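You operate a simulated robot arm through the tools that you are given. There is no shell and no other tool.

You are at the controls of a simulated robot arm. One attempt, no reset.

JOB
Power up the bench logger and zero the steel cell on channel 3.
Fine: the logger is fed by the yellow block switch; turn the grey thumbscrew until the monitor reads 0 MM. Dry hands. Leave it all on.

The check looks at the end state, three seconds after you hand in, the way a careful person would. Anything else that was tipped, shoved, dropped, spilled or broken makes it a failure.

ROBOT AND FRAMES
A 7-joint arm with a two-finger parallel gripper, fixed in place. Base frame: the origin is at the foot of the arm, x ahead of it, y to its left, z up; the work surface is at about z = 0. Readings come in cm, degrees, newtons and seconds.
With the tool pointing down near the work surface it reaches from about 24 to 62 cm from the base axis. Its first joint turns from -66.0 to 66.0 degrees. Payload 2.6 kg.
The tool frame sits at the grasp point between the pads (the TCP): z along the fingers, y along the line on which they close. The tips reach 3 cm beyond it. Largest opening 9.4 cm; finger width 2.8, thickness 1; the body of the gripper, 5 by 9.6 cm, starts 5.5 cm behind the TCP.
Orientation is told as [roll, pitch, yaw] about the base's x, y, z axes, in that order, counted from this pose: with the fingers straight down and closing along the base's y, the tool's x points along the base's -x, its y along +y and its z along -z.

CONTROLS
- The arm moves only by the tool jog_arm. Its argument "rows" is a list of rows, each an object of numbers (a shift or turn left out is 0, a gripper value left out holds the last): "tx", "ty", "tz": the shift along the tool's x, y, z in cm; "ax", "ay", "az": the turn, a rotation vector about the tool's x, y, z in degrees; "hand": the finger opening in cm, from 0 to 9.4. In form: [{"tx": .., "ty": .., "tz": .., "ax": .., "ay": .., "az": .., "hand": ..}, ...]. A call has 1 to 20 rows; each row shifts and turns the commanded pose from where the row before left it, along the tool's axes as they then stand. Rows are played at 5 a second. More than 5 cm and 8.6 degrees between two rows, or a gripper value outside its range, and nothing of the call is played. Where a pose cannot be reached the arm comes as near as it can. A force on the tool above 40 N (or 10 N above the force at the start of the call, whichever is more), or a blocked arm, ends the call early, and 0.2 s more pass. The fingers move at their own pace (about 7.2 cm/s each) and stop on an object; they squeeze with about 34 N. The grip force told is the motor's: it shows also when the fingers shut on nothing. Time passes only in rows, and 0.2 s behind the last, so rows that do not move let the fingers close. The reply holds the time, the measured pose of the TCP, the force on the tool along the base axes, the opening and the grip force, in the units named above and with some noise, with the torque about the TCP (base axes, N m) and any sound that the robot's microphone picked up.
- Cameras (640 x 400 px; columns grow to the right, rows downward): "scene" is fixed at [2.62, 42.27, 57.54]; the picture's right is [-0.86, -0.51, 0.00], its down [-0.24, 0.41, -0.88] and it looks along [0.45, -0.76, -0.48] (base axes); focal length 314 px, centre (320, 200). "wrist" rides on the gripper at [7.6, 1.4, -10.3] in the tool frame; the picture's right is [-0.18, 0.98, 0.00], its down [-0.75, -0.14, -0.64] and it looks along [-0.63, -0.12, 0.77] (tool axes); focal length 243 px, centre (320, 200).
- capture(camera): a new picture of that camera. The clock stands still meanwhile.
- locate(camera, pixels): there is no depth. For up to 12 entries [column, row, z] of the newest picture of that camera ("zoom" is the newest enlarged one), the place [x, y] in the base frame at which the ray of that pixel passes the height z, good to about 0.2 cm. The clock stands still meanwhile.
- inspect(camera, box): a new picture of the part [left, top, right, bottom] of that camera's present view, enlarged. The clock stands still meanwhile.
- sign_off(): hands the job in; it is judged then, once.

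Leave the gripper open and the arm clear of the work at the hand-in unless told otherwise.

The tools are called after "Emit:" by a JSON object that holds its "name" and its "arguments". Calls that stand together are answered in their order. jog_arm: Moves the arm, as the interface text tells. Its arguments: {"type":"object","properties":{"rows":{"type":"array"}},"required":["rows"]} The other tools are called the same way: capture (camera) takes a picture; locate (camera, pixels) gives the place at which the rays of pixels pass given heights; inspect (camera, box) takes an enlarged picture of a part of a camera's view; sign_off () hands the job in.

At the start:

```text
time: 0.0
tool_pos: [31.73, -17.38, 41.98]
orientation: [0.0, 0.0, 0.0]
contact_force: [0.6, -0.7, 0.5]
ft_torque: [-0.01, 0.01, -0.01]
gripper_width: 9.4
grasp_force: 0.1
```

scene: 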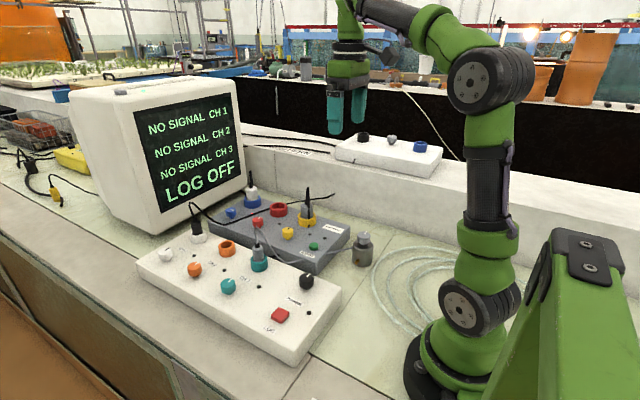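
wrist: 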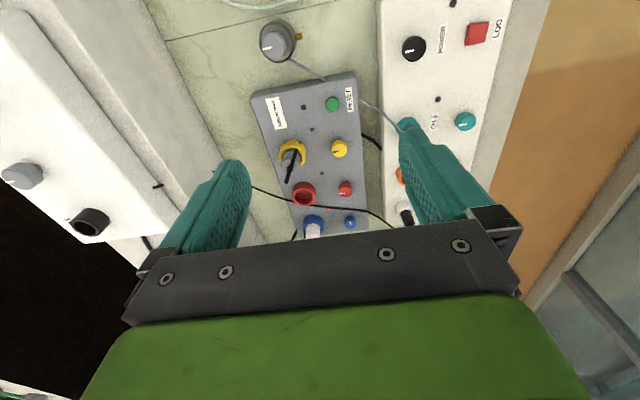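

I'll start by studying the scene: the monitor reads "NO SIGNAL CH 1..3, LOG OFF". I'll enlarge several parts of the scene view to find the yellow block switch, the grey thumbscrew, the logger and the steel cell.

Emit:
{"name": "inspect", "arguments": {"camera": "scene", "box": [130, 170, 390, 340]}}

Emit:
{"name": "inspect", "arguments": {"camera": "scene", "box": [0, 80, 250, 240]}}

Emit:
{"name": "inspect", "arguments": {"camera": "wrist", "box": [240, 0, 520, 240]}}

Emit:
{"name": "inspect", "arguments": {"camera": "scene", "box": [320, 110, 460, 200]}}

```text
2.35 times, centred on (260, 255) of scene
```

zoom: 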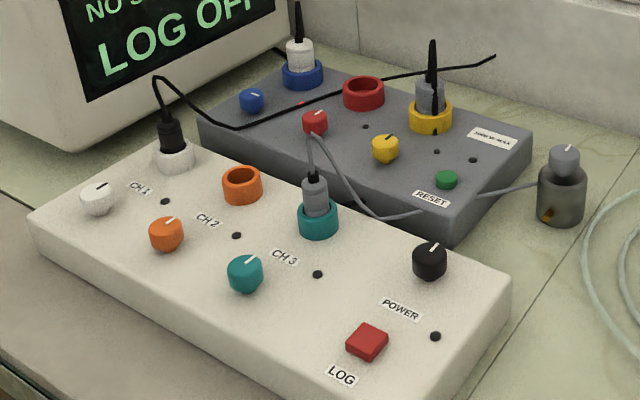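

```text
2.50 times, centred on (125, 160) of scene
```

zoom: 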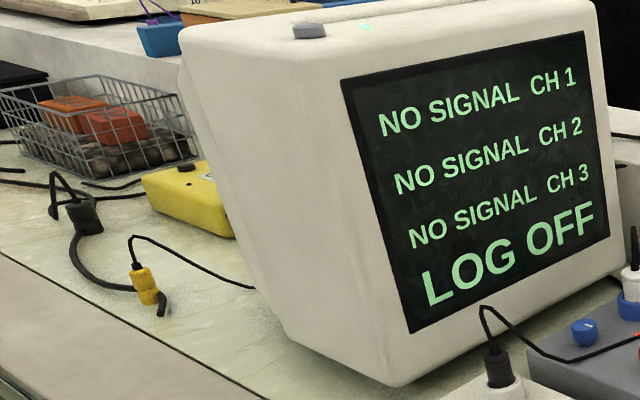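

```text
1.67 times, centred on (380, 120) of wrist
```

zoom: 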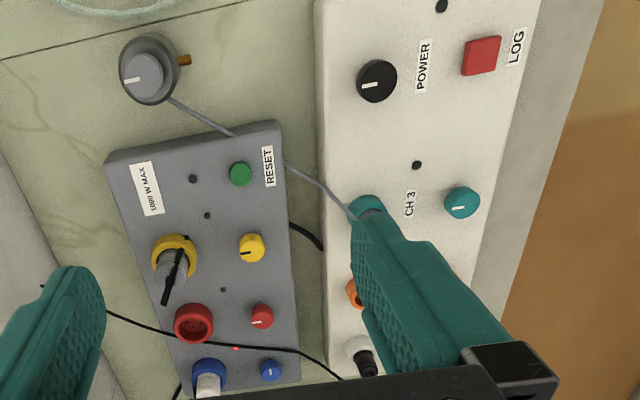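

```text
4.44 times, centred on (390, 155) of scene
```

zoom: 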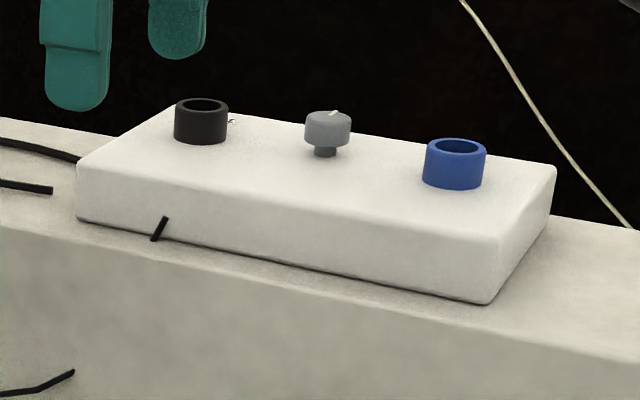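

The grey block carries yellow, red and blue sockets with matching knobs and a green RESET button. The white box is the logger, with a black POWER knob, a teal CH 3 knob and a red LOG button. The steel cell with a grey cap stands beside them, and its cable runs to the teal CH 3 plug. I'll now locate features in both cameras at several heights to get their 3-D positions.

Emit:
{"name": "locate", "arguments": {"camera": "wrist", "pixels": [[339, 148, 3], [339, 148, 6], [413, 48, 3], [413, 48, 6], [464, 121, 3], [464, 121, 6], [273, 42, 5], [273, 42, 8], [333, 104, 3], [333, 104, 6], [477, 34, 3], [477, 34, 6]]}}

Emit:
{"name": "locate", "arguments": {"camera": "scene", "pixels": [[288, 232, 3], [288, 232, 6], [306, 281, 3], [306, 281, 6], [228, 285, 3], [228, 285, 6], [362, 237, 5], [362, 237, 8], [313, 245, 3], [313, 245, 6], [280, 314, 3], [280, 314, 6]]}}

```text
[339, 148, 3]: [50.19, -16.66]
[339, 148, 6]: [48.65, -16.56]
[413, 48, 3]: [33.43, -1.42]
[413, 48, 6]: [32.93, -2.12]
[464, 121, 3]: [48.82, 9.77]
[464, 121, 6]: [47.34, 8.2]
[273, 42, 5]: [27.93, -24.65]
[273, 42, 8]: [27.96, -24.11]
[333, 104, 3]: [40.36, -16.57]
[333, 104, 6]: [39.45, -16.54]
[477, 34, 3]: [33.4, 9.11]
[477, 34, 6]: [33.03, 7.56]
```

```text
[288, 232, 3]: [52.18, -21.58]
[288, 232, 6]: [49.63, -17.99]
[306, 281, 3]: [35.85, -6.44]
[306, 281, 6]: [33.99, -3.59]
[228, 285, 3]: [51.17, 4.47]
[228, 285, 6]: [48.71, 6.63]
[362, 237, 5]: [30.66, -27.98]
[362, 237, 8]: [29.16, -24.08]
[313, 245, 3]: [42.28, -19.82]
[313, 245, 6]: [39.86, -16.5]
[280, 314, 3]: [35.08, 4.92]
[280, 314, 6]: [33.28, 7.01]
```

From the ray crossings, the knob tops sit at about z≈7.2:
- Yellow knob: (48.3, -16.5)
- POWER: (33, -2.4)
- CH 3: (46.7, 7.4)
- LOG button: (33, 7.2)
- RESET: (39.4, -16.5)
- Cell cap: about (28.5, -24.1), z≈8

Next I'll lower the hand to z≈26 above the grey block for a closer wrist view.

Emit:
{"name": "jog_arm", "arguments": {"rows": [{"tx": -1.6, "tz": 3.2}, {"tx": -1.6, "tz": 3.2}, {"tx": -1.6, "tz": 3.2}, {"tx": -1.6, "tz": 3.2}, {"tx": -1.6, "tz": 3.2}, {}]}}

Emit:
{"name": "capture", "arguments": {"camera": "wrist"}}

Emit:
{"name": "capture", "arguments": {"camera": "scene"}}

```text
time: 1.4
tool_pos: [39.65, -17.4, 26.1]
orientation: [0.0, 0.0, -0.1]
contact_force: [0.4, 0.7, 0.6]
ft_torque: [-0.01, 0.01, 0.03]
gripper_width: 9.44
grasp_force: 0.1
```

```text
taken
```

wrist: 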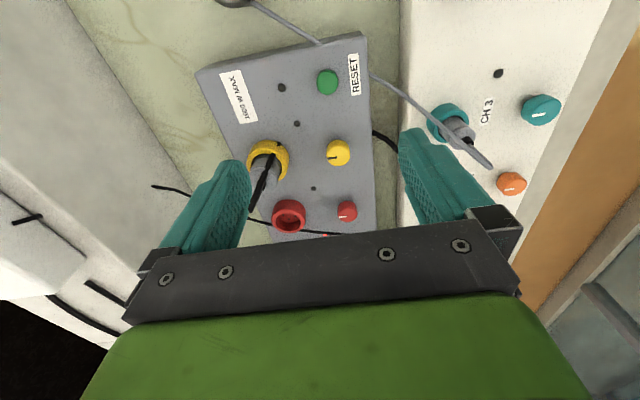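

```text
taken
```

scene: 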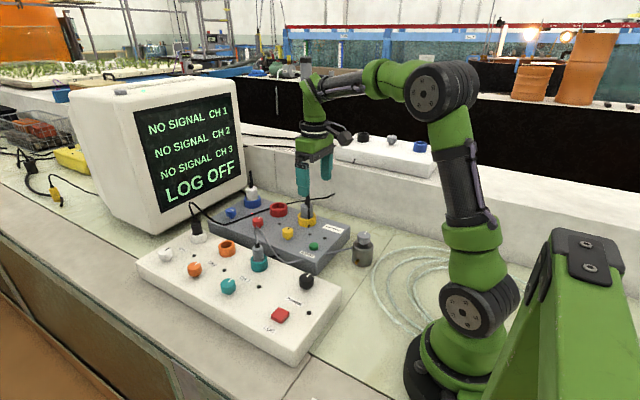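

Emit:
{"name": "inspect", "arguments": {"camera": "wrist", "box": [190, 30, 390, 250]}}

Emit:
{"name": "inspect", "arguments": {"camera": "wrist", "box": [390, 50, 600, 210]}}

Emit:
{"name": "inspect", "arguments": {"camera": "scene", "box": [200, 170, 300, 240]}}

Emit:
{"name": "inspect", "arguments": {"camera": "scene", "box": [270, 190, 400, 280]}}

```text
1.82 times, centred on (290, 140) of wrist
```

zoom: 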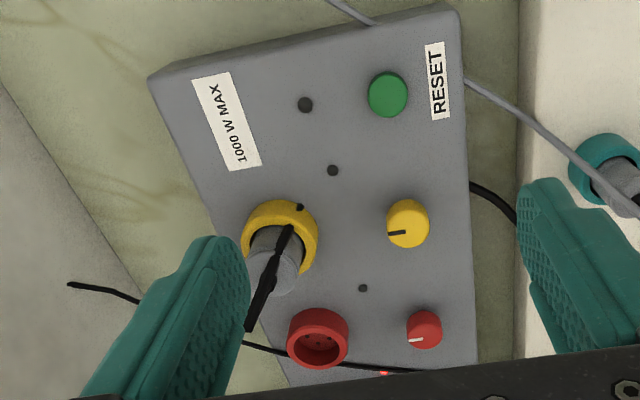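

```text
2.50 times, centred on (495, 130) of wrist
```

zoom: 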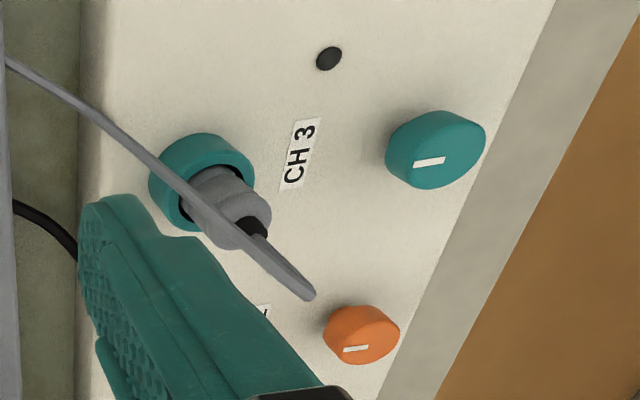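

```text
5.71 times, centred on (250, 205) of scene
```

zoom: 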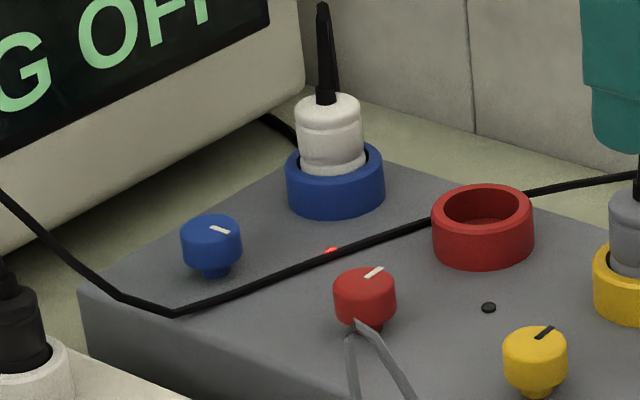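

```text
4.44 times, centred on (335, 235) of scene
```

zoom: 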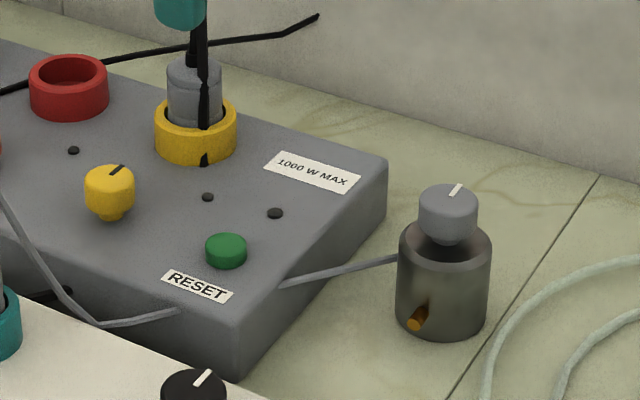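

The blue knob's LED is lit and its pointer lies along -x. The yellow and red knobs are unlit and point along -y, so "on" looks like 90° clockwise from above. I'll measure the spacing of the neighbours around the yellow knob, the CH 3 knob, the plug and the cell before planning any grasp.

Emit:
{"name": "locate", "arguments": {"camera": "wrist", "pixels": [[338, 152, 7.2], [347, 211, 7.2], [268, 158, 6.5], [289, 215, 6.5], [327, 82, 5.8], [268, 170, 10], [541, 109, 7.2], [511, 183, 7.2], [449, 122, 6.5], [328, 152, 7.2], [349, 152, 7.2], [338, 165, 5.5]]}}

Emit:
{"name": "locate", "arguments": {"camera": "scene", "pixels": [[308, 190, 10], [308, 190, 12], [308, 190, 14], [362, 235, 8.5], [391, 139, 12], [391, 139, 15], [253, 187, 12], [258, 238, 12], [362, 264, 0], [75, 158, 3], [160, 233, 0], [240, 190, 0]]}}

```text
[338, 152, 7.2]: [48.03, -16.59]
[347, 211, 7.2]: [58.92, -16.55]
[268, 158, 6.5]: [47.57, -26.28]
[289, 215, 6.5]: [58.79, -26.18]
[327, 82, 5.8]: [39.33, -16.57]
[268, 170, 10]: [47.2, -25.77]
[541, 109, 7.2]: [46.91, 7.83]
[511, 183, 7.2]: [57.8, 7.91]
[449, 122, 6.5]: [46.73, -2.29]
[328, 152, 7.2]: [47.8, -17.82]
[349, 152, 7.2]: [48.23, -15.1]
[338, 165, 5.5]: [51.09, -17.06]
```

```text
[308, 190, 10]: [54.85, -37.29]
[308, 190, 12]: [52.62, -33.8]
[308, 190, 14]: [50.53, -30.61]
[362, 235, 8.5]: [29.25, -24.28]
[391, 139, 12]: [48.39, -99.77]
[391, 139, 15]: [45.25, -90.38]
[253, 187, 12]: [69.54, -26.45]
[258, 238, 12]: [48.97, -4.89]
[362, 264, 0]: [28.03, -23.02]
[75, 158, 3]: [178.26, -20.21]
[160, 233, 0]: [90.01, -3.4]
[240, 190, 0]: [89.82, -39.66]
```

The spacing is generous: about 11 cm between knobs and about 10 cm from knob to socket. The yellow knob is at (48.05, -16.6), top z≈7.2, about 2.6 cm wide. I'll move above it to z≈16, pre-turn 45° counter-clockwise and narrow the fingers to 5 cm.

Emit:
{"name": "jog_arm", "arguments": {"rows": [{"tx": -2.8, "ty": 0.27, "tz": 2.5}, {"tx": -2.8, "ty": 0.27, "tz": 2.5}, {"tx": -2.8, "ty": 0.27, "tz": 2.5}, {"tz": 2.5, "hand": 5}, {"az": -7.5}, {"az": -7.5}, {"az": -7.5}, {"az": -7.5}, {"az": -7.5}, {"az": -7.5}, {}]}}

Emit:
{"name": "capture", "arguments": {"camera": "wrist"}}

Emit:
{"name": "capture", "arguments": {"camera": "scene"}}

```text
time: 3.8
tool_pos: [48.18, -16.46, 16.06]
orientation: [0.0, 0.0, 45.1]
contact_force: [0.3, -0.4, 0.0]
ft_torque: [0.0, 0.01, 0.0]
gripper_width: 5.0
grasp_force: 0.1
```

```text
taken
```

wrist: 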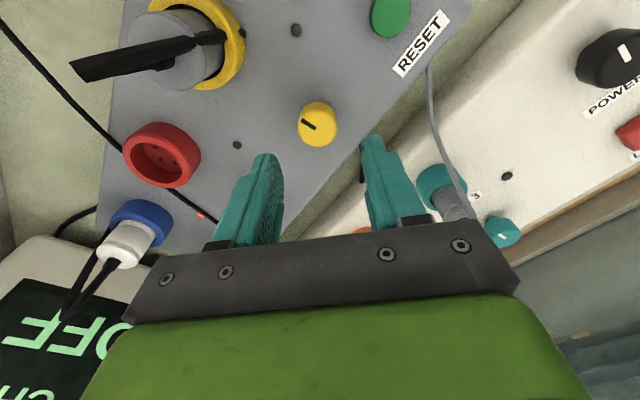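

```text
taken
```

scene: 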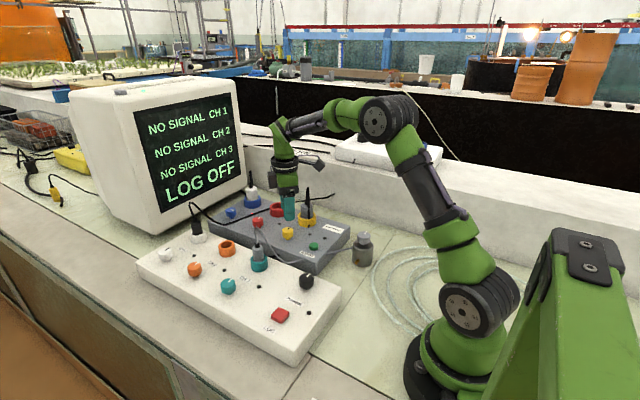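

The hand is above the knob. I'll locate the knob's edges in this closer view (cap centre about (317,124)).

Emit:
{"name": "locate", "arguments": {"camera": "wrist", "pixels": [[317, 119, 7.2], [317, 103, 7.2], [317, 134, 7.2], [300, 120, 7.2], [337, 120, 7.2], [312, 146, 5.2]]}}

Emit:
{"name": "inspect", "arguments": {"camera": "wrist", "box": [260, 80, 380, 160]}}

```text
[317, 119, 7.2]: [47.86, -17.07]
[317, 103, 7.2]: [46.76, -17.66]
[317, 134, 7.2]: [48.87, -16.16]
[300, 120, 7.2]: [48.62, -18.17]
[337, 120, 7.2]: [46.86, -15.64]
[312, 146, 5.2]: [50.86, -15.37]
```

```text
5.00 times, centred on (320, 120) of wrist
```

zoom: 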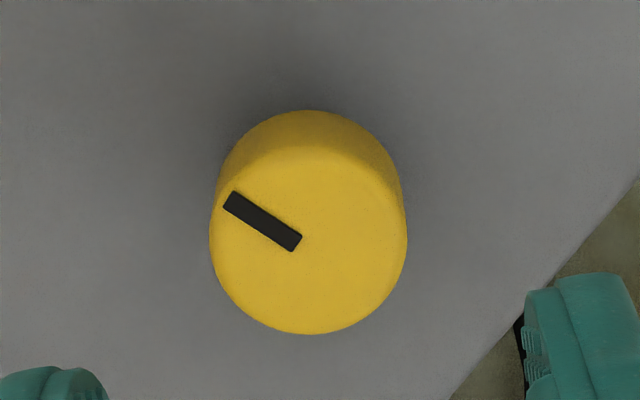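

The cap's top disc is centred at about (308,240) in the zoom. I'll locate that point and its rim.

Emit:
{"name": "locate", "arguments": {"camera": "zoom", "pixels": [[308, 240, 7.2], [308, 240, 6.8], [210, 240, 7.2], [407, 240, 7.2], [308, 335, 7.2], [308, 147, 7.2], [300, 243, 7.2], [228, 197, 7.2]]}}

```text
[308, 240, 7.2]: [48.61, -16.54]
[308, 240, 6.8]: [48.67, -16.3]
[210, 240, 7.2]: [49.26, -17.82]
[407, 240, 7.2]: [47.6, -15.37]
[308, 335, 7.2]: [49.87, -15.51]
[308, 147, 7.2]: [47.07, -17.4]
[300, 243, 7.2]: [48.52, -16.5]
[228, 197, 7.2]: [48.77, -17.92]
```

The knob centre is about (48.5, -16.6), diameter about 3 cm. I'll shift slightly, descend to z≈8.7 (tips at about 5.7, above the block top) and close on it.

Emit:
{"name": "jog_arm", "arguments": {"rows": [{"tx": -0.18, "ty": -0.3, "tz": 1.3}, {"tz": 1.5}, {"tz": 1.5}, {"tz": 1.5}, {"tz": 1.5}, {}]}}

Emit:
{"name": "capture", "arguments": {"camera": "wrist"}}

Emit:
{"name": "inspect", "arguments": {"camera": "scene", "box": [240, 180, 340, 260]}}

```text
time: 5.2
tool_pos: [48.46, -16.61, 8.67]
orientation: [0.1, 0.1, 44.9]
contact_force: [0.3, -0.2, 1.3]
ft_torque: [0.0, 0.0, -0.03]
gripper_width: 5.0
grasp_force: 0.1
```

```text
taken
```

wrist: 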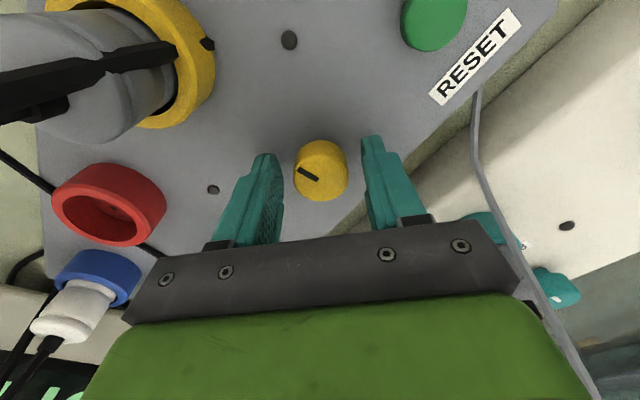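

```text
5.00 times, centred on (290, 220) of scene
```

zoom: 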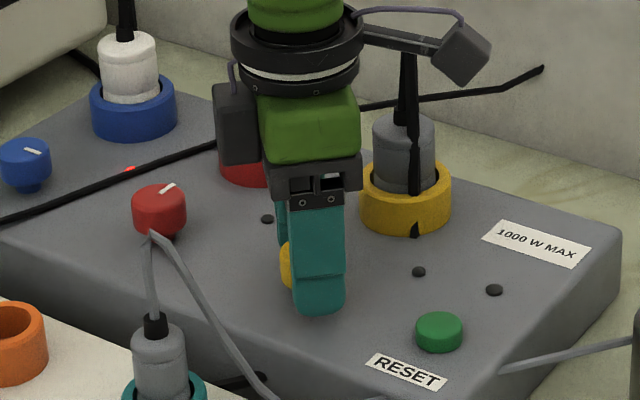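

The fingers straddle the knob evenly. Before turning, I'll check how high the grey CH 3 cable loop rises (scene pixel about (256,227)), so the rotating camera bracket doesn't touch it.

Emit:
{"name": "locate", "arguments": {"camera": "scene", "pixels": [[256, 227, 12], [256, 227, 14], [256, 227, 16], [256, 227, 18], [322, 193, 14], [322, 193, 18], [308, 190, 16], [308, 190, 18]]}}

```text
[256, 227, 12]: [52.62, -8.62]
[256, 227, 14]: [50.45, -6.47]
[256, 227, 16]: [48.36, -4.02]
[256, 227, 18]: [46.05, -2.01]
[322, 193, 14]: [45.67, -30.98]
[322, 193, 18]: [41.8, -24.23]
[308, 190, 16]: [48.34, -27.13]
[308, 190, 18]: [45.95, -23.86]
```

The cable peak is about (47, -2.8, 17), well clear. I'll close the fingers on the yellow knob.

Emit:
{"name": "jog_arm", "arguments": {"rows": [{"hand": 2}, {}, {}, {}]}}

```text
time: 6.2
tool_pos: [48.31, -16.53, 8.82]
orientation: [0.0, 0.0, 44.9]
contact_force: [-4.1, 0.9, -0.6]
ft_torque: [0.19, -0.34, 0.03]
gripper_width: 3.09
grasp_force: 45.1
```

I'm gripped at 3.09 cm with small side forces. I'll turn clockwise (az positive) in 7.5° steps, 45° first, then look.

Emit:
{"name": "jog_arm", "arguments": {"rows": [{"az": 7.5}, {"az": 7.5}, {"az": 7.5}, {"az": 7.5}, {"az": 7.5}, {"az": 7.5}, {}]}}

Emit:
{"name": "capture", "arguments": {"camera": "wrist"}}

Emit:
{"name": "capture", "arguments": {"camera": "scene"}}

```text
time: 7.8
tool_pos: [48.43, -16.51, 8.81]
orientation: [0.1, 0.1, -0.2]
contact_force: [-19.7, 14.4, 5.4]
ft_torque: [-0.29, -0.4, 0.03]
gripper_width: 3.08
grasp_force: 44.9
```

```text
taken
```

wrist: 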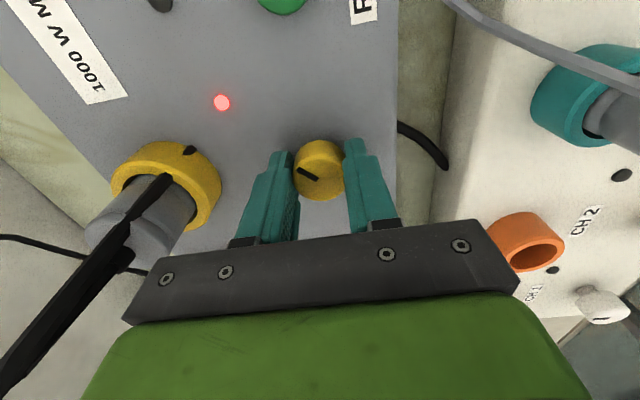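

```text
taken
```

scene: 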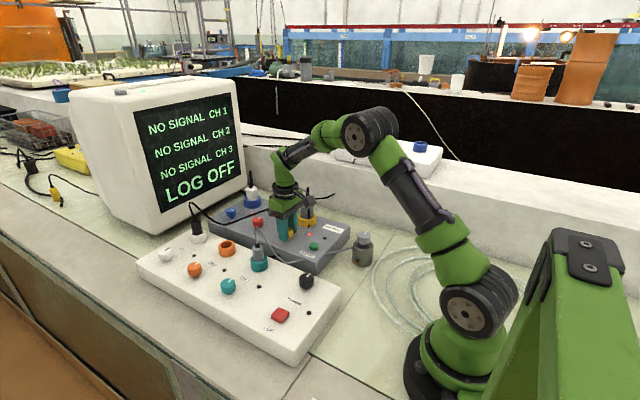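

The yellow switch's LED at (222,102) in the wrist view is now lit red. The side force (-19.7, +14.4 N) shows I'm slightly off the knob axis. I'll shift a little to ease it and continue towards the position the blue knob has.

Emit:
{"name": "jog_arm", "arguments": {"rows": [{"tx": 0.12, "ty": 0.08}, {}, {"az": 7.5}, {"az": 7.5}, {}]}}

```text
time: 9.0
tool_pos: [48.38, -16.52, 8.74]
orientation: [0.2, 0.0, -15.1]
contact_force: [4.0, 10.1, -13.8]
ft_torque: [-0.3, -1.23, 0.02]
gripper_width: 3.09
grasp_force: 45.0
```

Forces are moderate. I'll keep turning in small steps.

Emit:
{"name": "jog_arm", "arguments": {"rows": [{"az": 7.5}, {"az": 7.5}, {}]}}

Emit:
{"name": "inspect", "arguments": {"camera": "wrist", "box": [160, 60, 420, 240]}}

Emit:
{"name": "inspect", "arguments": {"camera": "scene", "box": [200, 180, 330, 260]}}

```text
time: 9.8
tool_pos: [48.44, -16.45, 8.7]
orientation: [0.1, -0.1, -30.0]
contact_force: [22.0, 6.2, -20.6]
ft_torque: [0.32, 0.37, 0.01]
gripper_width: 3.07
grasp_force: 45.2
```

```text
2.22 times, centred on (290, 150) of wrist
```

zoom: 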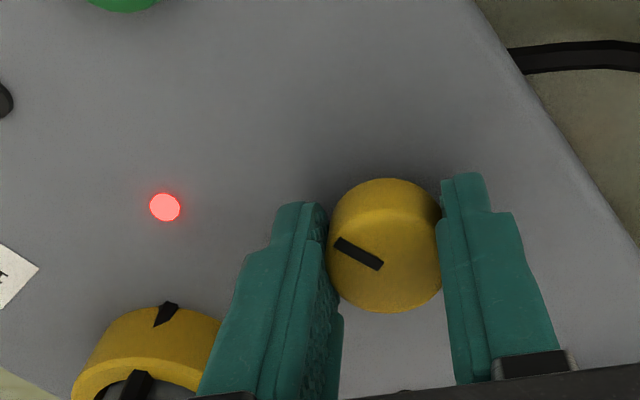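

```text
4.92 times, centred on (265, 220) of scene
```

zoom: 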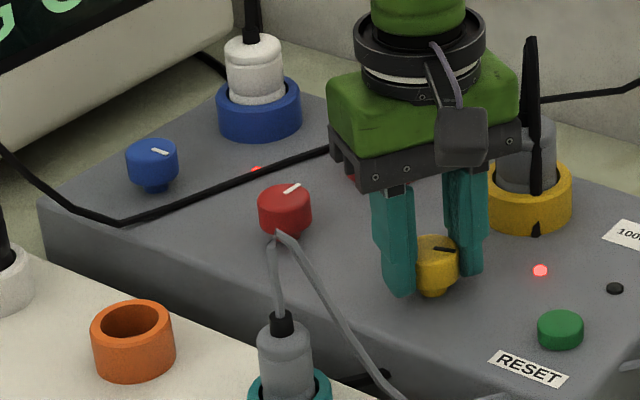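

The pointer is about 75° round and the LED stays lit. Side load is building up, so I'll open, re-centre and re-grip for the last 15°.

Emit:
{"name": "jog_arm", "arguments": {"rows": [{"hand": 5}, {}, {}]}}

Emit:
{"name": "inspect", "arguments": {"camera": "wrist", "box": [160, 60, 420, 240]}}

Emit:
{"name": "inspect", "arguments": {"camera": "scene", "box": [200, 180, 330, 260]}}

```text
time: 10.6
tool_pos: [48.37, -16.59, 8.79]
orientation: [0.0, 0.0, -30.1]
contact_force: [0.4, 0.2, 1.0]
ft_torque: [0.02, 0.03, 0.0]
gripper_width: 5.01
grasp_force: 0.1
```

```text
2.22 times, centred on (290, 150) of wrist
```

zoom: 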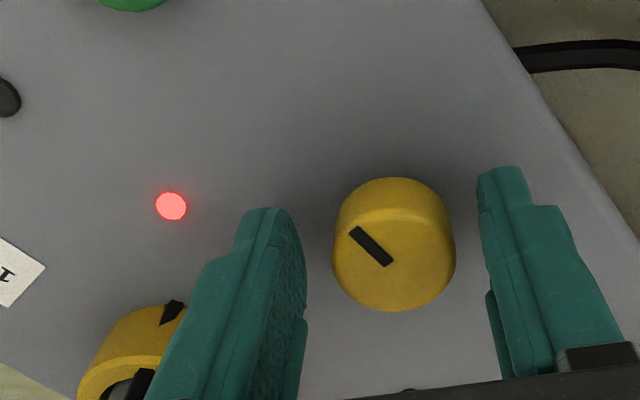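

```text
4.92 times, centred on (265, 220) of scene
```

zoom: 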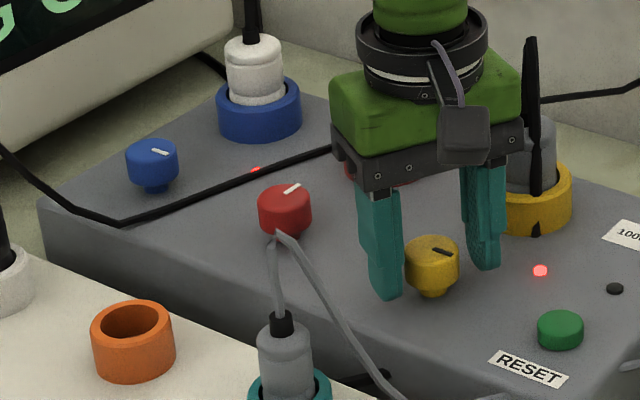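

On release the knob snapped into its on position. The pointer now matches the blue knob and the LED is lit. I'll go up to z≈25, square the hand and move over towards the POWER knob at about (33, -2.4).

Emit:
{"name": "jog_arm", "arguments": {"rows": [{"tz": -4, "az": -7.5}, {"tz": -4, "az": -7.5}, {"tz": -4, "az": -7.5}, {"tz": -4, "az": -7.5}, {"tx": 3.08, "ty": 2.84}, {"tx": 3.08, "ty": 2.84}, {"tx": 3.08, "ty": 2.84}, {"tx": 3.08, "ty": 2.84}, {"tx": 2.0, "ty": 2.84}, {}]}}

Emit:
{"name": "capture", "arguments": {"camera": "wrist"}}

Emit:
{"name": "capture", "arguments": {"camera": "scene"}}

```text
time: 12.8
tool_pos: [33.9, -2.28, 24.73]
orientation: [0.0, 0.0, 0.0]
contact_force: [-0.1, 0.8, -0.5]
ft_torque: [-0.02, 0.01, 0.02]
gripper_width: 5.0
grasp_force: 0.1
```

```text
taken
```

wrist: 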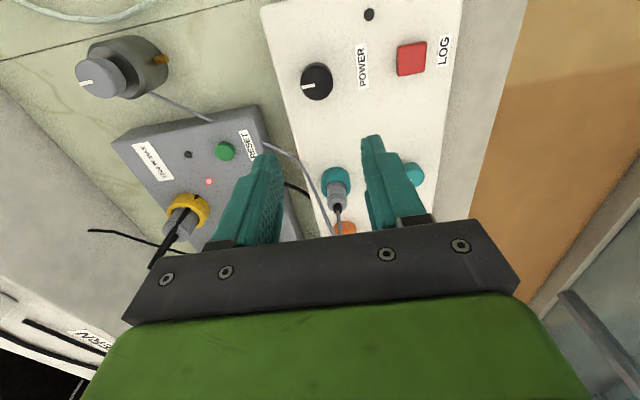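

```text
taken
```

scene: 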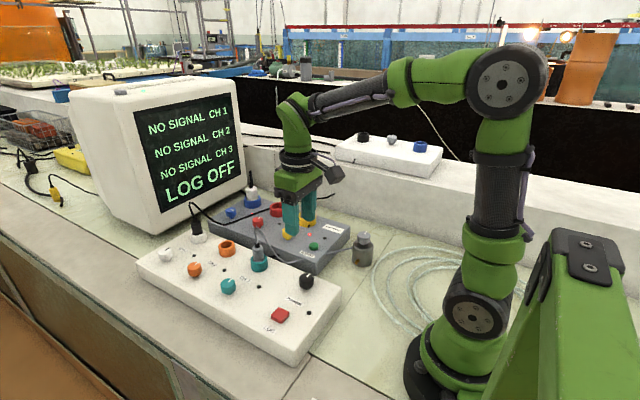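

Yellow is still lit. I'll zoom in on the POWER knob at about (316,80) for its exact position.

Emit:
{"name": "inspect", "arguments": {"camera": "wrist", "box": [270, 40, 370, 120]}}

Emit:
{"name": "locate", "arguments": {"camera": "wrist", "pixels": [[316, 82, 7.2], [302, 83, 7.2], [332, 83, 7.2], [411, 57, 6.4], [369, 15, 5], [412, 174, 7.2], [97, 78, 8], [125, 68, 5]]}}

Emit:
{"name": "inspect", "arguments": {"camera": "wrist", "box": [0, 280, 160, 400]}}

```text
5.00 times, centred on (320, 80) of wrist
```

zoom: 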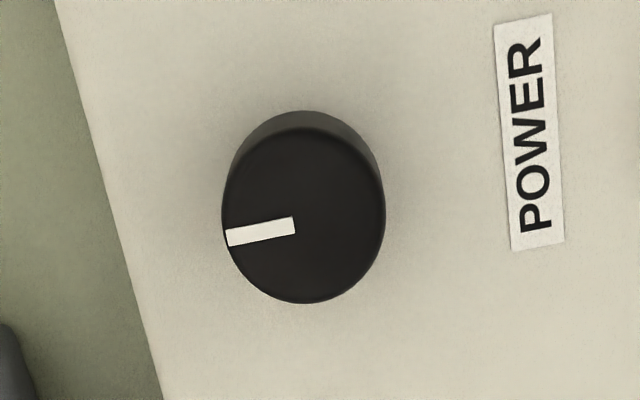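

```text
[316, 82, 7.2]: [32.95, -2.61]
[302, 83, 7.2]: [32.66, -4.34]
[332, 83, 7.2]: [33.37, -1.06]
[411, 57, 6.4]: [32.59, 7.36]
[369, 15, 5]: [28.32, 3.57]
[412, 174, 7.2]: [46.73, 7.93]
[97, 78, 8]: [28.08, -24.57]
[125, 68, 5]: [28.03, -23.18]
```

```text
3.33 times, centred on (80, 340) of wrist
```

zoom: 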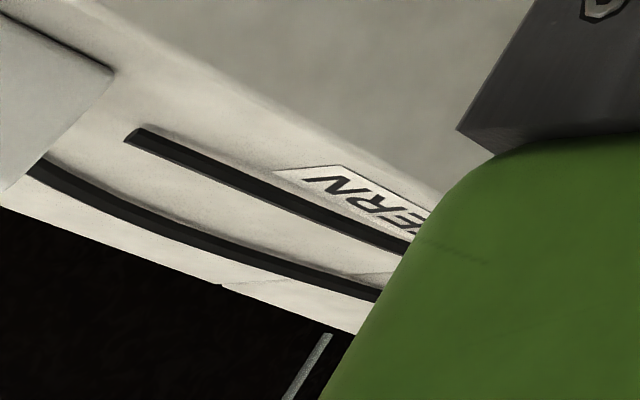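

POWER's top disc is centred at about (33.1, -2.6), pointer along -y (off). I'll align over it with a 30° counter-clockwise pre-turn and come down to z≈13 to check.

Emit:
{"name": "jog_arm", "arguments": {"rows": [{"tx": 0.8, "ty": -0.32}, {"tz": 3.5, "az": -7.5}, {"tz": 3.5, "az": -7.5}, {"tz": 2.5, "az": -7.5}, {"tz": 2.5, "az": -7.5}, {}]}}

Emit:
{"name": "capture", "arguments": {"camera": "wrist"}}

```text
time: 14.2
tool_pos: [33.17, -2.71, 12.73]
orientation: [0.0, 0.0, 30.1]
contact_force: [0.1, -1.3, 0.2]
ft_torque: [0.02, -0.01, -0.02]
gripper_width: 4.99
grasp_force: 0.0
```

```text
taken
```

wrist: 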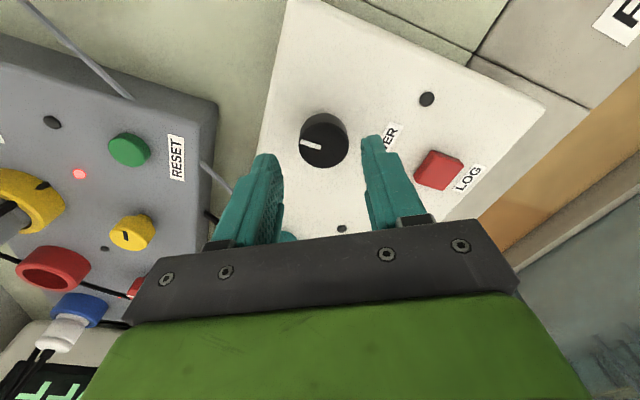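

I'll check the knob centre in this view (top disc at about (323,146)).

Emit:
{"name": "locate", "arguments": {"camera": "wrist", "pixels": [[323, 145, 7.2], [300, 145, 7.2], [346, 145, 7.2], [323, 167, 7.2], [323, 124, 7.2]]}}

Emit:
{"name": "inspect", "arguments": {"camera": "wrist", "box": [560, 0, 640, 60]}}

Emit:
{"name": "inspect", "arguments": {"camera": "wrist", "box": [274, 100, 374, 180]}}

```text
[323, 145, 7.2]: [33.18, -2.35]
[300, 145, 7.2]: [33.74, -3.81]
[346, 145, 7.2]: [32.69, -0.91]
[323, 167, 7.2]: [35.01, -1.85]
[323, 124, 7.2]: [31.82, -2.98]
```

```text
6.67 times, centred on (600, 30) of wrist
```

zoom: 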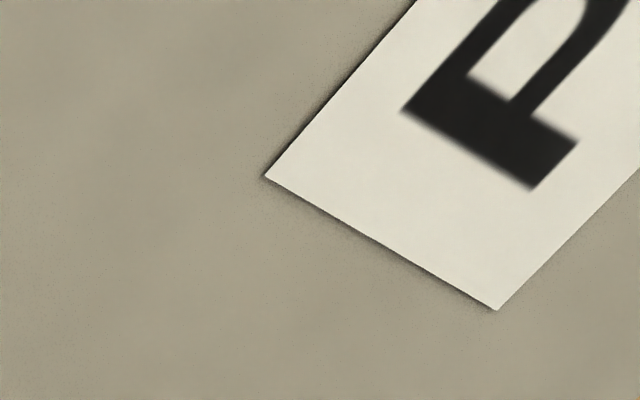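

```text
5.00 times, centred on (324, 140) of wrist
```

zoom: 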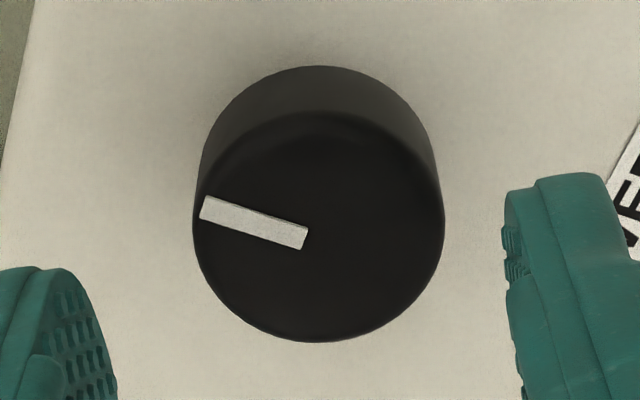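

The knob centre is (33.2, -2.35). I'll shift +0.24 along tool y, -0.2 along tool x, descend to z≈8.75 and close.

Emit:
{"name": "jog_arm", "arguments": {"rows": [{"tx": -0.2, "ty": 0.24}, {"tz": 1.5}, {"tz": 1.5}, {"tz": 0.95}, {}, {"hand": 2}, {}, {}, {}]}}

Emit:
{"name": "capture", "arguments": {"camera": "wrist"}}

```text
time: 16.2
tool_pos: [33.29, -2.37, 8.77]
orientation: [0.0, 0.0, 30.0]
contact_force: [1.7, -0.5, -9.5]
ft_torque: [0.13, -0.72, -0.02]
gripper_width: 3.38
grasp_force: 44.8
```

```text
taken
```

wrist: 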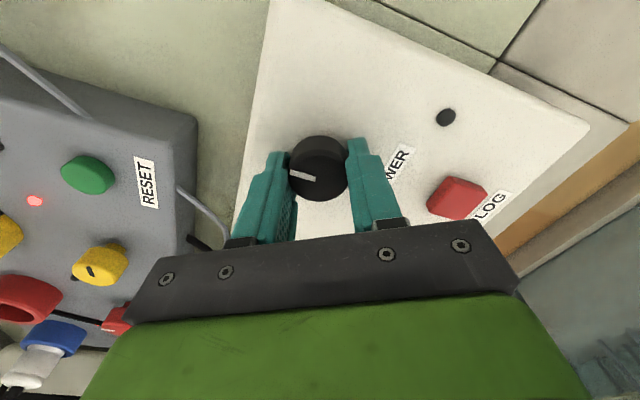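

The knob is gripped at 3.38 cm with low side forces. I'll turn it clockwise 60° in 7.5° steps, watching forces and sounds.

Emit:
{"name": "jog_arm", "arguments": {"rows": [{"az": 7.5}, {"az": 7.5}, {"az": 7.5}, {"az": 7.5}, {}]}}

Emit:
{"name": "jog_arm", "arguments": {"rows": [{"az": 7.5}, {"az": 7.5}, {"az": 7.5}, {}]}}

Emit:
{"name": "capture", "arguments": {"camera": "scene"}}

Emit:
{"name": "capture", "arguments": {"camera": "wrist"}}

```text
time: 17.4
tool_pos: [33.15, -2.55, 8.9]
orientation: [-0.1, -0.1, -0.2]
contact_force: [6.5, -17.3, 0.4]
ft_torque: [0.17, 1.09, 0.08]
gripper_width: 3.38
grasp_force: 44.8
```

```text
time: 18.4
tool_pos: [33.25, -2.7, 8.72]
orientation: [-0.1, -0.2, -22.8]
contact_force: [6.1, -30.5, -5.8]
ft_torque: [0.21, -0.48, 0.06]
gripper_width: 3.37
grasp_force: 45.1
```

```text
taken
```

scene: 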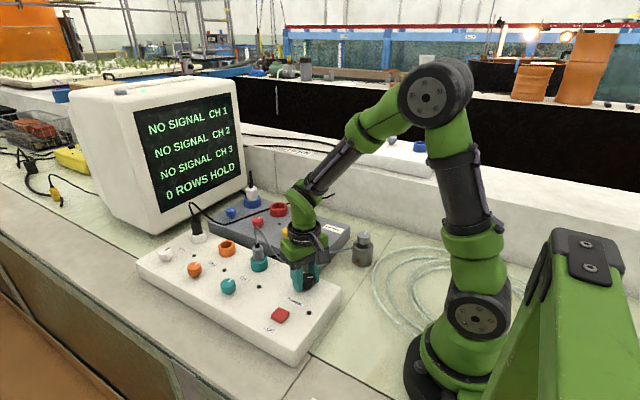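

```text
taken
```

wrist: 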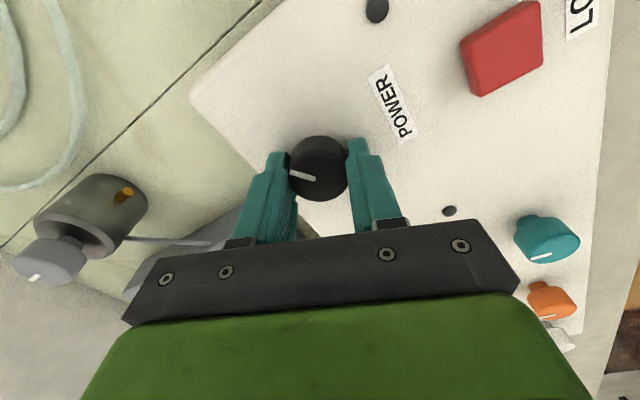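

The logger is powered: the monitor's bottom line now says "0 ROWS HOLD". I'll release POWER, letting it snap, and rise.

Emit:
{"name": "jog_arm", "arguments": {"rows": [{"hand": 5}, {}, {}]}}

Emit:
{"name": "capture", "arguments": {"camera": "wrist"}}

Emit:
{"name": "inspect", "arguments": {"camera": "scene", "box": [130, 80, 250, 220]}}

```text
time: 19.2
tool_pos: [33.3, -2.32, 8.92]
orientation: [-0.1, 0.0, -22.5]
contact_force: [0.2, 0.4, 0.3]
ft_torque: [0.0, 0.02, 0.01]
gripper_width: 4.99
grasp_force: 0.0
```

```text
taken
```

wrist: 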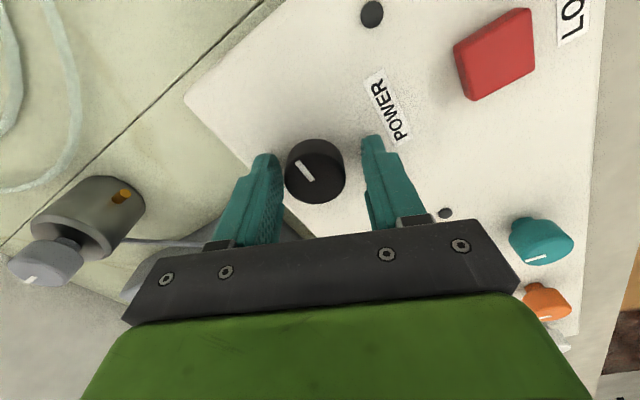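

```text
2.86 times, centred on (190, 150) of scene
```

zoom: 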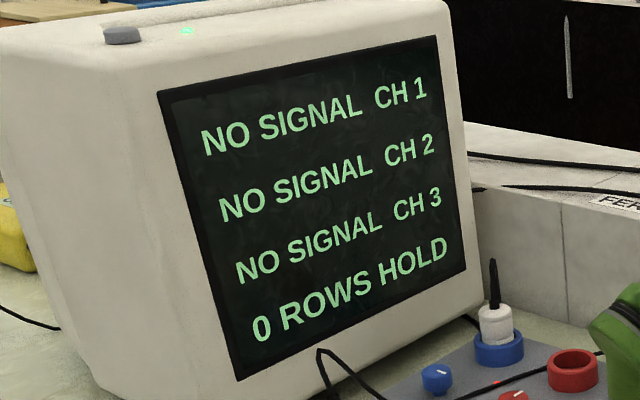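

Power is on. The channels still show NO SIGNAL, so CH 3's teal switch must go on too. I'll rise to z≈19, move over the teal knob at about (46.8, 7.9) and pre-turn 30° counter-clockwise.

Emit:
{"name": "jog_arm", "arguments": {"rows": [{"tz": -3.5, "az": -7.5}, {"tz": -3.5, "az": -7.5}, {"tz": -3.5, "az": -7.5}, {"tx": -3.38, "ty": 2.55}, {"tx": -3.38, "ty": 2.55}, {"tx": -3.38, "ty": 2.55}, {"tx": -3.38, "ty": 2.55}, {"tz": 1.5, "az": -7.5}, {"tz": 1.5, "az": -7.5}, {"tz": 1.5, "az": -7.5}, {"tz": 1.5, "az": -7.5}, {}]}}

Emit:
{"name": "capture", "arguments": {"camera": "wrist"}}

Emit:
{"name": "inspect", "arguments": {"camera": "wrist", "box": [274, 100, 374, 180]}}

```text
time: 21.8
tool_pos: [46.78, 7.81, 13.23]
orientation: [0.0, 0.1, 30.1]
contact_force: [0.3, 0.2, 0.0]
ft_torque: [0.02, -0.01, 0.0]
gripper_width: 5.02
grasp_force: 0.1
```

```text
taken
```

wrist: 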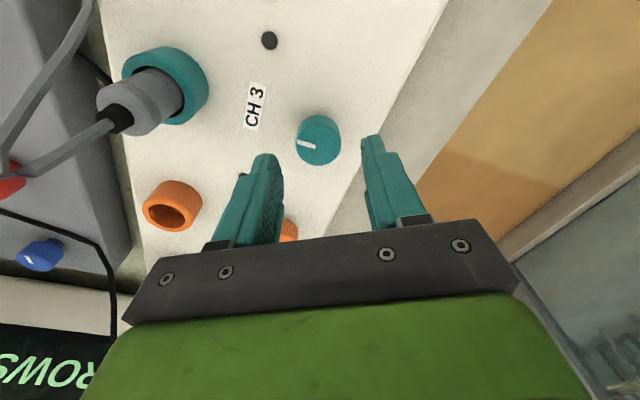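

```text
5.00 times, centred on (324, 140) of wrist
```

zoom: 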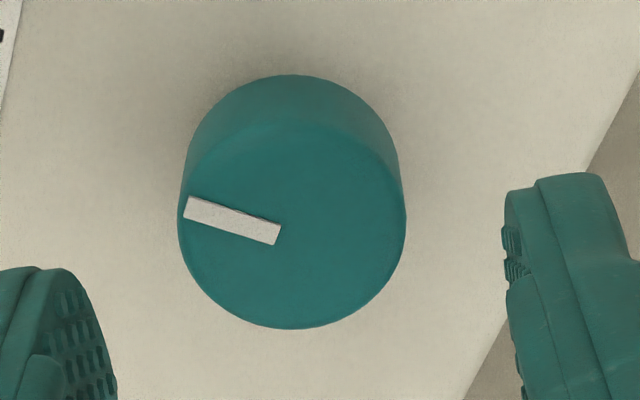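

The CH 3 knob's top disc is centred at about (292,223) in the zoom. I'll locate it.

Emit:
{"name": "locate", "arguments": {"camera": "zoom", "pixels": [[292, 223, 7.2], [178, 223, 7.2], [406, 223, 7.2], [292, 328, 7.2], [292, 118, 7.2]]}}

```text
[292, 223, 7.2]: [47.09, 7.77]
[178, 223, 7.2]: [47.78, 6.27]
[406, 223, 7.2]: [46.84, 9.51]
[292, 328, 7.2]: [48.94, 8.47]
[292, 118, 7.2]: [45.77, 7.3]
```

The centre is about (47.2, 7.85). I'll nudge, descend to z≈8.8 and close.

Emit:
{"name": "jog_arm", "arguments": {"rows": [{"tx": -0.28, "ty": -0.13}, {"tz": 1.5}, {"tz": 1.5}, {"tz": 1.4}, {}, {"hand": 2}, {}, {}, {}]}}

```text
time: 23.8
tool_pos: [47.07, 7.84, 8.9]
orientation: [-0.1, -0.1, 29.9]
contact_force: [5.2, -5.0, -5.0]
ft_torque: [0.53, -0.28, -0.01]
gripper_width: 3.18
grasp_force: 45.2
```

The CH 3 knob is gripped at 3.18 cm. I'll turn it clockwise in two short calls.

Emit:
{"name": "jog_arm", "arguments": {"rows": [{"az": 7.5}, {"az": 7.5}, {"az": 7.5}, {"az": 7.5}, {}]}}

Emit:
{"name": "jog_arm", "arguments": {"rows": [{"az": 7.5}, {"az": 7.5}, {"az": 7.5}, {}]}}

Emit:
{"name": "capture", "arguments": {"camera": "scene"}}

Emit:
{"name": "inspect", "arguments": {"camera": "scene", "box": [130, 80, 250, 220]}}

```text
time: 25.0
tool_pos: [46.98, 7.8, 8.87]
orientation: [0.0, 0.0, -0.3]
contact_force: [1.4, -10.3, -3.4]
ft_torque: [0.34, -0.92, -0.02]
gripper_width: 3.15
grasp_force: 44.6
```

```text
time: 26.0
tool_pos: [46.97, 7.67, 8.89]
orientation: [0.0, -0.1, -22.7]
contact_force: [8.9, -12.8, -0.2]
ft_torque: [0.76, 0.91, -0.02]
gripper_width: 3.16
grasp_force: 44.6
```

```text
taken
```

scene: 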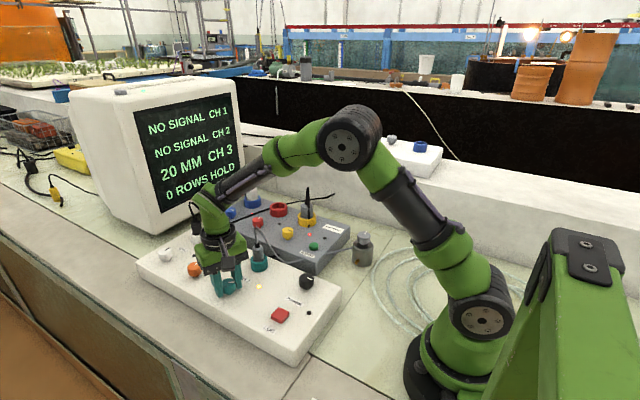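

```text
2.86 times, centred on (190, 150) of scene
```

zoom: 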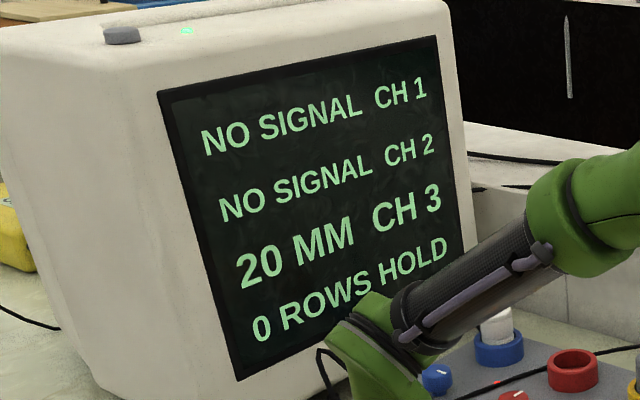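

CH 3 now reads "20 MM". I'll release the knob, rise to z≈24 and check the logger before going to the steel cell.

Emit:
{"name": "jog_arm", "arguments": {"rows": [{"hand": 6}, {}, {"tz": -3.8, "az": -7.5}, {"tz": -3.8, "az": -7.5}, {"tz": -3.8, "az": -7.5}, {"tz": -3.8}, {}]}}

Emit:
{"name": "capture", "arguments": {"camera": "scene"}}

Emit:
{"name": "inspect", "arguments": {"camera": "scene", "box": [130, 180, 350, 350]}}

Emit:
{"name": "inspect", "arguments": {"camera": "scene", "box": [330, 215, 410, 285]}}

```text
time: 27.6
tool_pos: [47.01, 7.8, 24.21]
orientation: [0.0, 0.0, 0.0]
contact_force: [-0.2, 0.1, -0.7]
ft_torque: [0.03, 0.0, 0.03]
gripper_width: 5.99
grasp_force: 0.0
```

```text
taken
```

scene: 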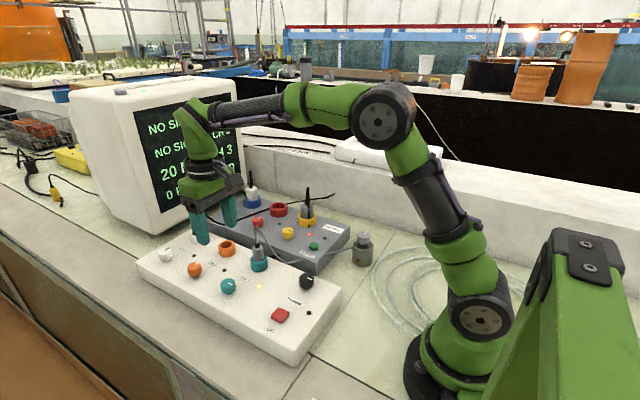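

```text
2.35 times, centred on (240, 265) of scene
```

zoom: 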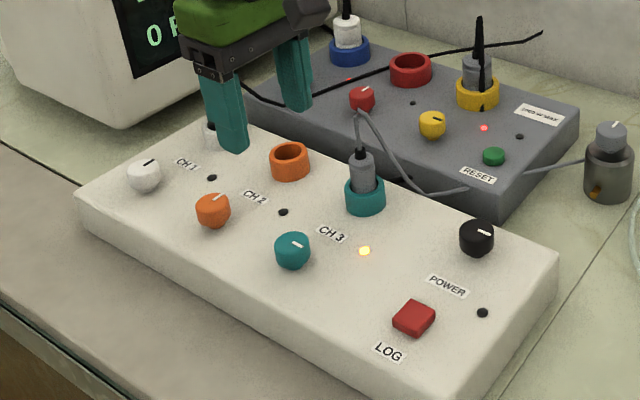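

```text
5.71 times, centred on (370, 250) of scene
```

zoom: 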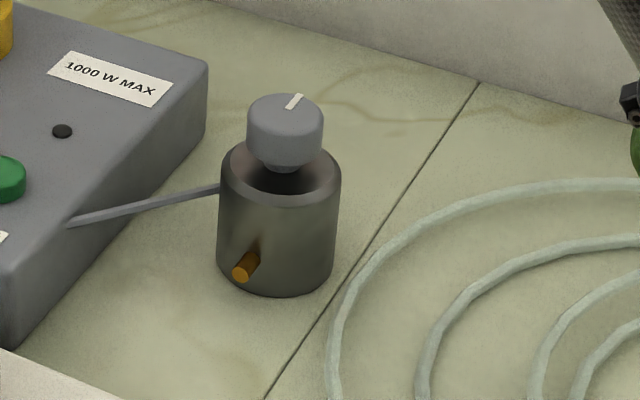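

CH 3's LED is lit amber, and POWER and CH 3 point to "on". Now I'll move at z≈24 to above the steel cell at about (28.3, -24.3).

Emit:
{"name": "jog_arm", "arguments": {"rows": [{"tx": 2.33, "ty": -4.0}, {"tx": 2.33, "ty": -4.0}, {"tx": 2.33, "ty": -4.0}, {"tx": 2.33, "ty": -4.0}, {"tx": 2.33, "ty": -4.0}, {"tx": 2.33, "ty": -4.0}, {"tx": 2.33, "ty": -4.0}, {"tx": 2.33, "ty": -4.0}, {"hand": 6}, {}]}}

Emit:
{"name": "capture", "arguments": {"camera": "wrist"}}

Emit:
{"name": "capture", "arguments": {"camera": "scene"}}

```text
time: 29.8
tool_pos: [28.29, -24.11, 24.08]
orientation: [0.0, 0.0, 0.0]
contact_force: [-0.3, -0.4, -0.1]
ft_torque: [0.0, -0.02, 0.02]
gripper_width: 6.0
grasp_force: 0.1
```

```text
taken
```

wrist: 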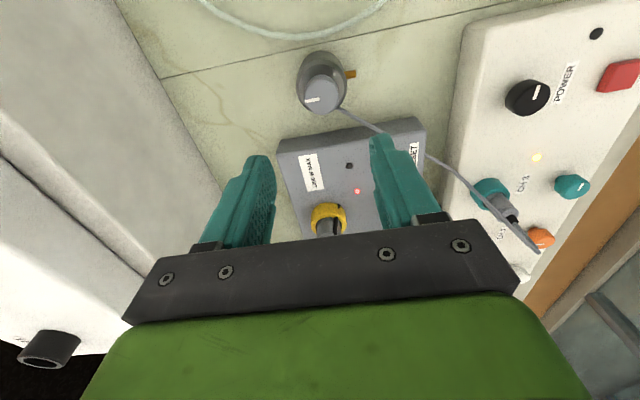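

```text
taken
```

scene: 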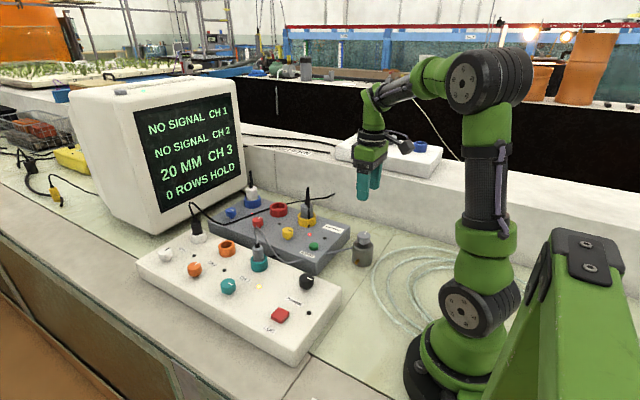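

The monitor (20 MM) stays visible from here. I'll descend to z≈14.5 over the cell to measure the cap precisely.

Emit:
{"name": "jog_arm", "arguments": {"rows": [{"tz": 2.5}, {"tz": 2.5}, {"tz": 2.5}, {"tz": 2.0}, {}]}}

Emit:
{"name": "capture", "arguments": {"camera": "wrist"}}

Emit:
{"name": "inspect", "arguments": {"camera": "wrist", "box": [264, 90, 384, 180]}}

Emit:
{"name": "inspect", "arguments": {"camera": "scene", "box": [330, 215, 410, 285]}}

```text
time: 31.0
tool_pos: [28.49, -23.99, 14.59]
orientation: [0.0, 0.0, 0.0]
contact_force: [0.3, -0.1, 0.1]
ft_torque: [0.0, 0.01, 0.01]
gripper_width: 6.0
grasp_force: 0.1
```

```text
taken
```

wrist: 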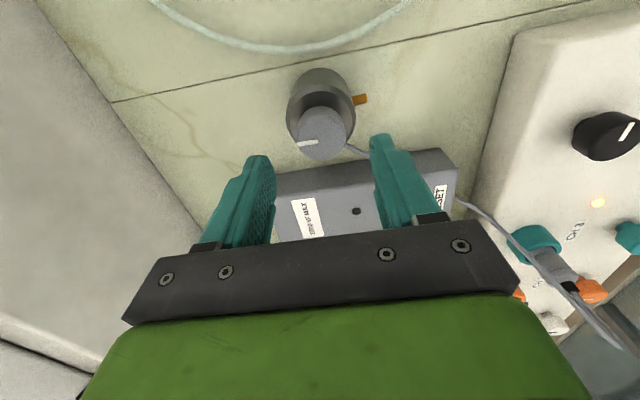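

```text
4.44 times, centred on (324, 135) of wrist
```

zoom: 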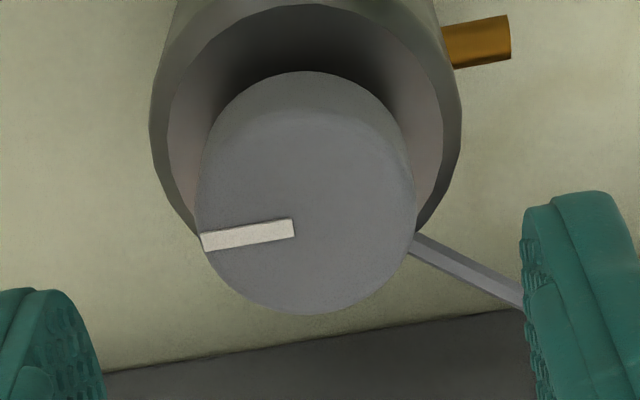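

```text
5.71 times, centred on (370, 250) of scene
```

zoom: 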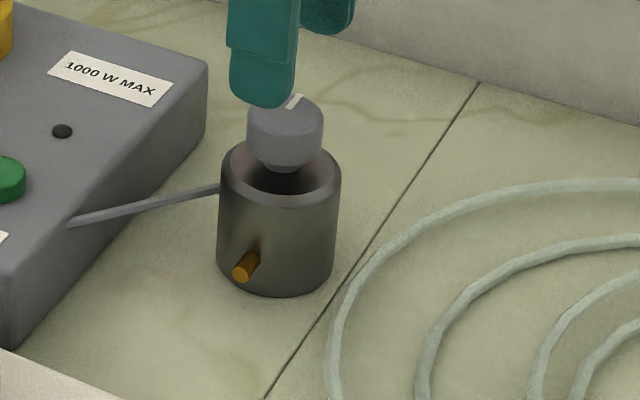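

I'll triangulate the cap: its top disc centre is at (306,212) in the wrist zoom and about (364,235) in the scene view.

Emit:
{"name": "locate", "arguments": {"camera": "wrist", "pixels": [[320.9, 137.7, 7], [320.9, 137.7, 8], [320.9, 137.7, 9], [296.4, 138, 8], [345.5, 138, 8], [321, 160.7, 8], [321, 115, 8]]}}

Emit:
{"name": "locate", "arguments": {"camera": "scene", "pixels": [[364, 235, 7], [364, 235, 8], [364, 235, 9], [362.5, 265, 0], [352.5, 254, 0], [373, 250, 0]]}}

```text
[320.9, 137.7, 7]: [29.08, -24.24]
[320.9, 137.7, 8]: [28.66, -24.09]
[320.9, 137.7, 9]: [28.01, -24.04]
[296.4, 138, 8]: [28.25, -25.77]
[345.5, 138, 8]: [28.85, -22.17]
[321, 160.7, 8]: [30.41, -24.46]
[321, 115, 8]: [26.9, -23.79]
```

```text
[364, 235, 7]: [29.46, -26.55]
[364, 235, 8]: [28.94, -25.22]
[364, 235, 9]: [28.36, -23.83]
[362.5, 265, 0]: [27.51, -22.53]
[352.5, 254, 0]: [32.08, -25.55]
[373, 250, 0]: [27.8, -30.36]
```

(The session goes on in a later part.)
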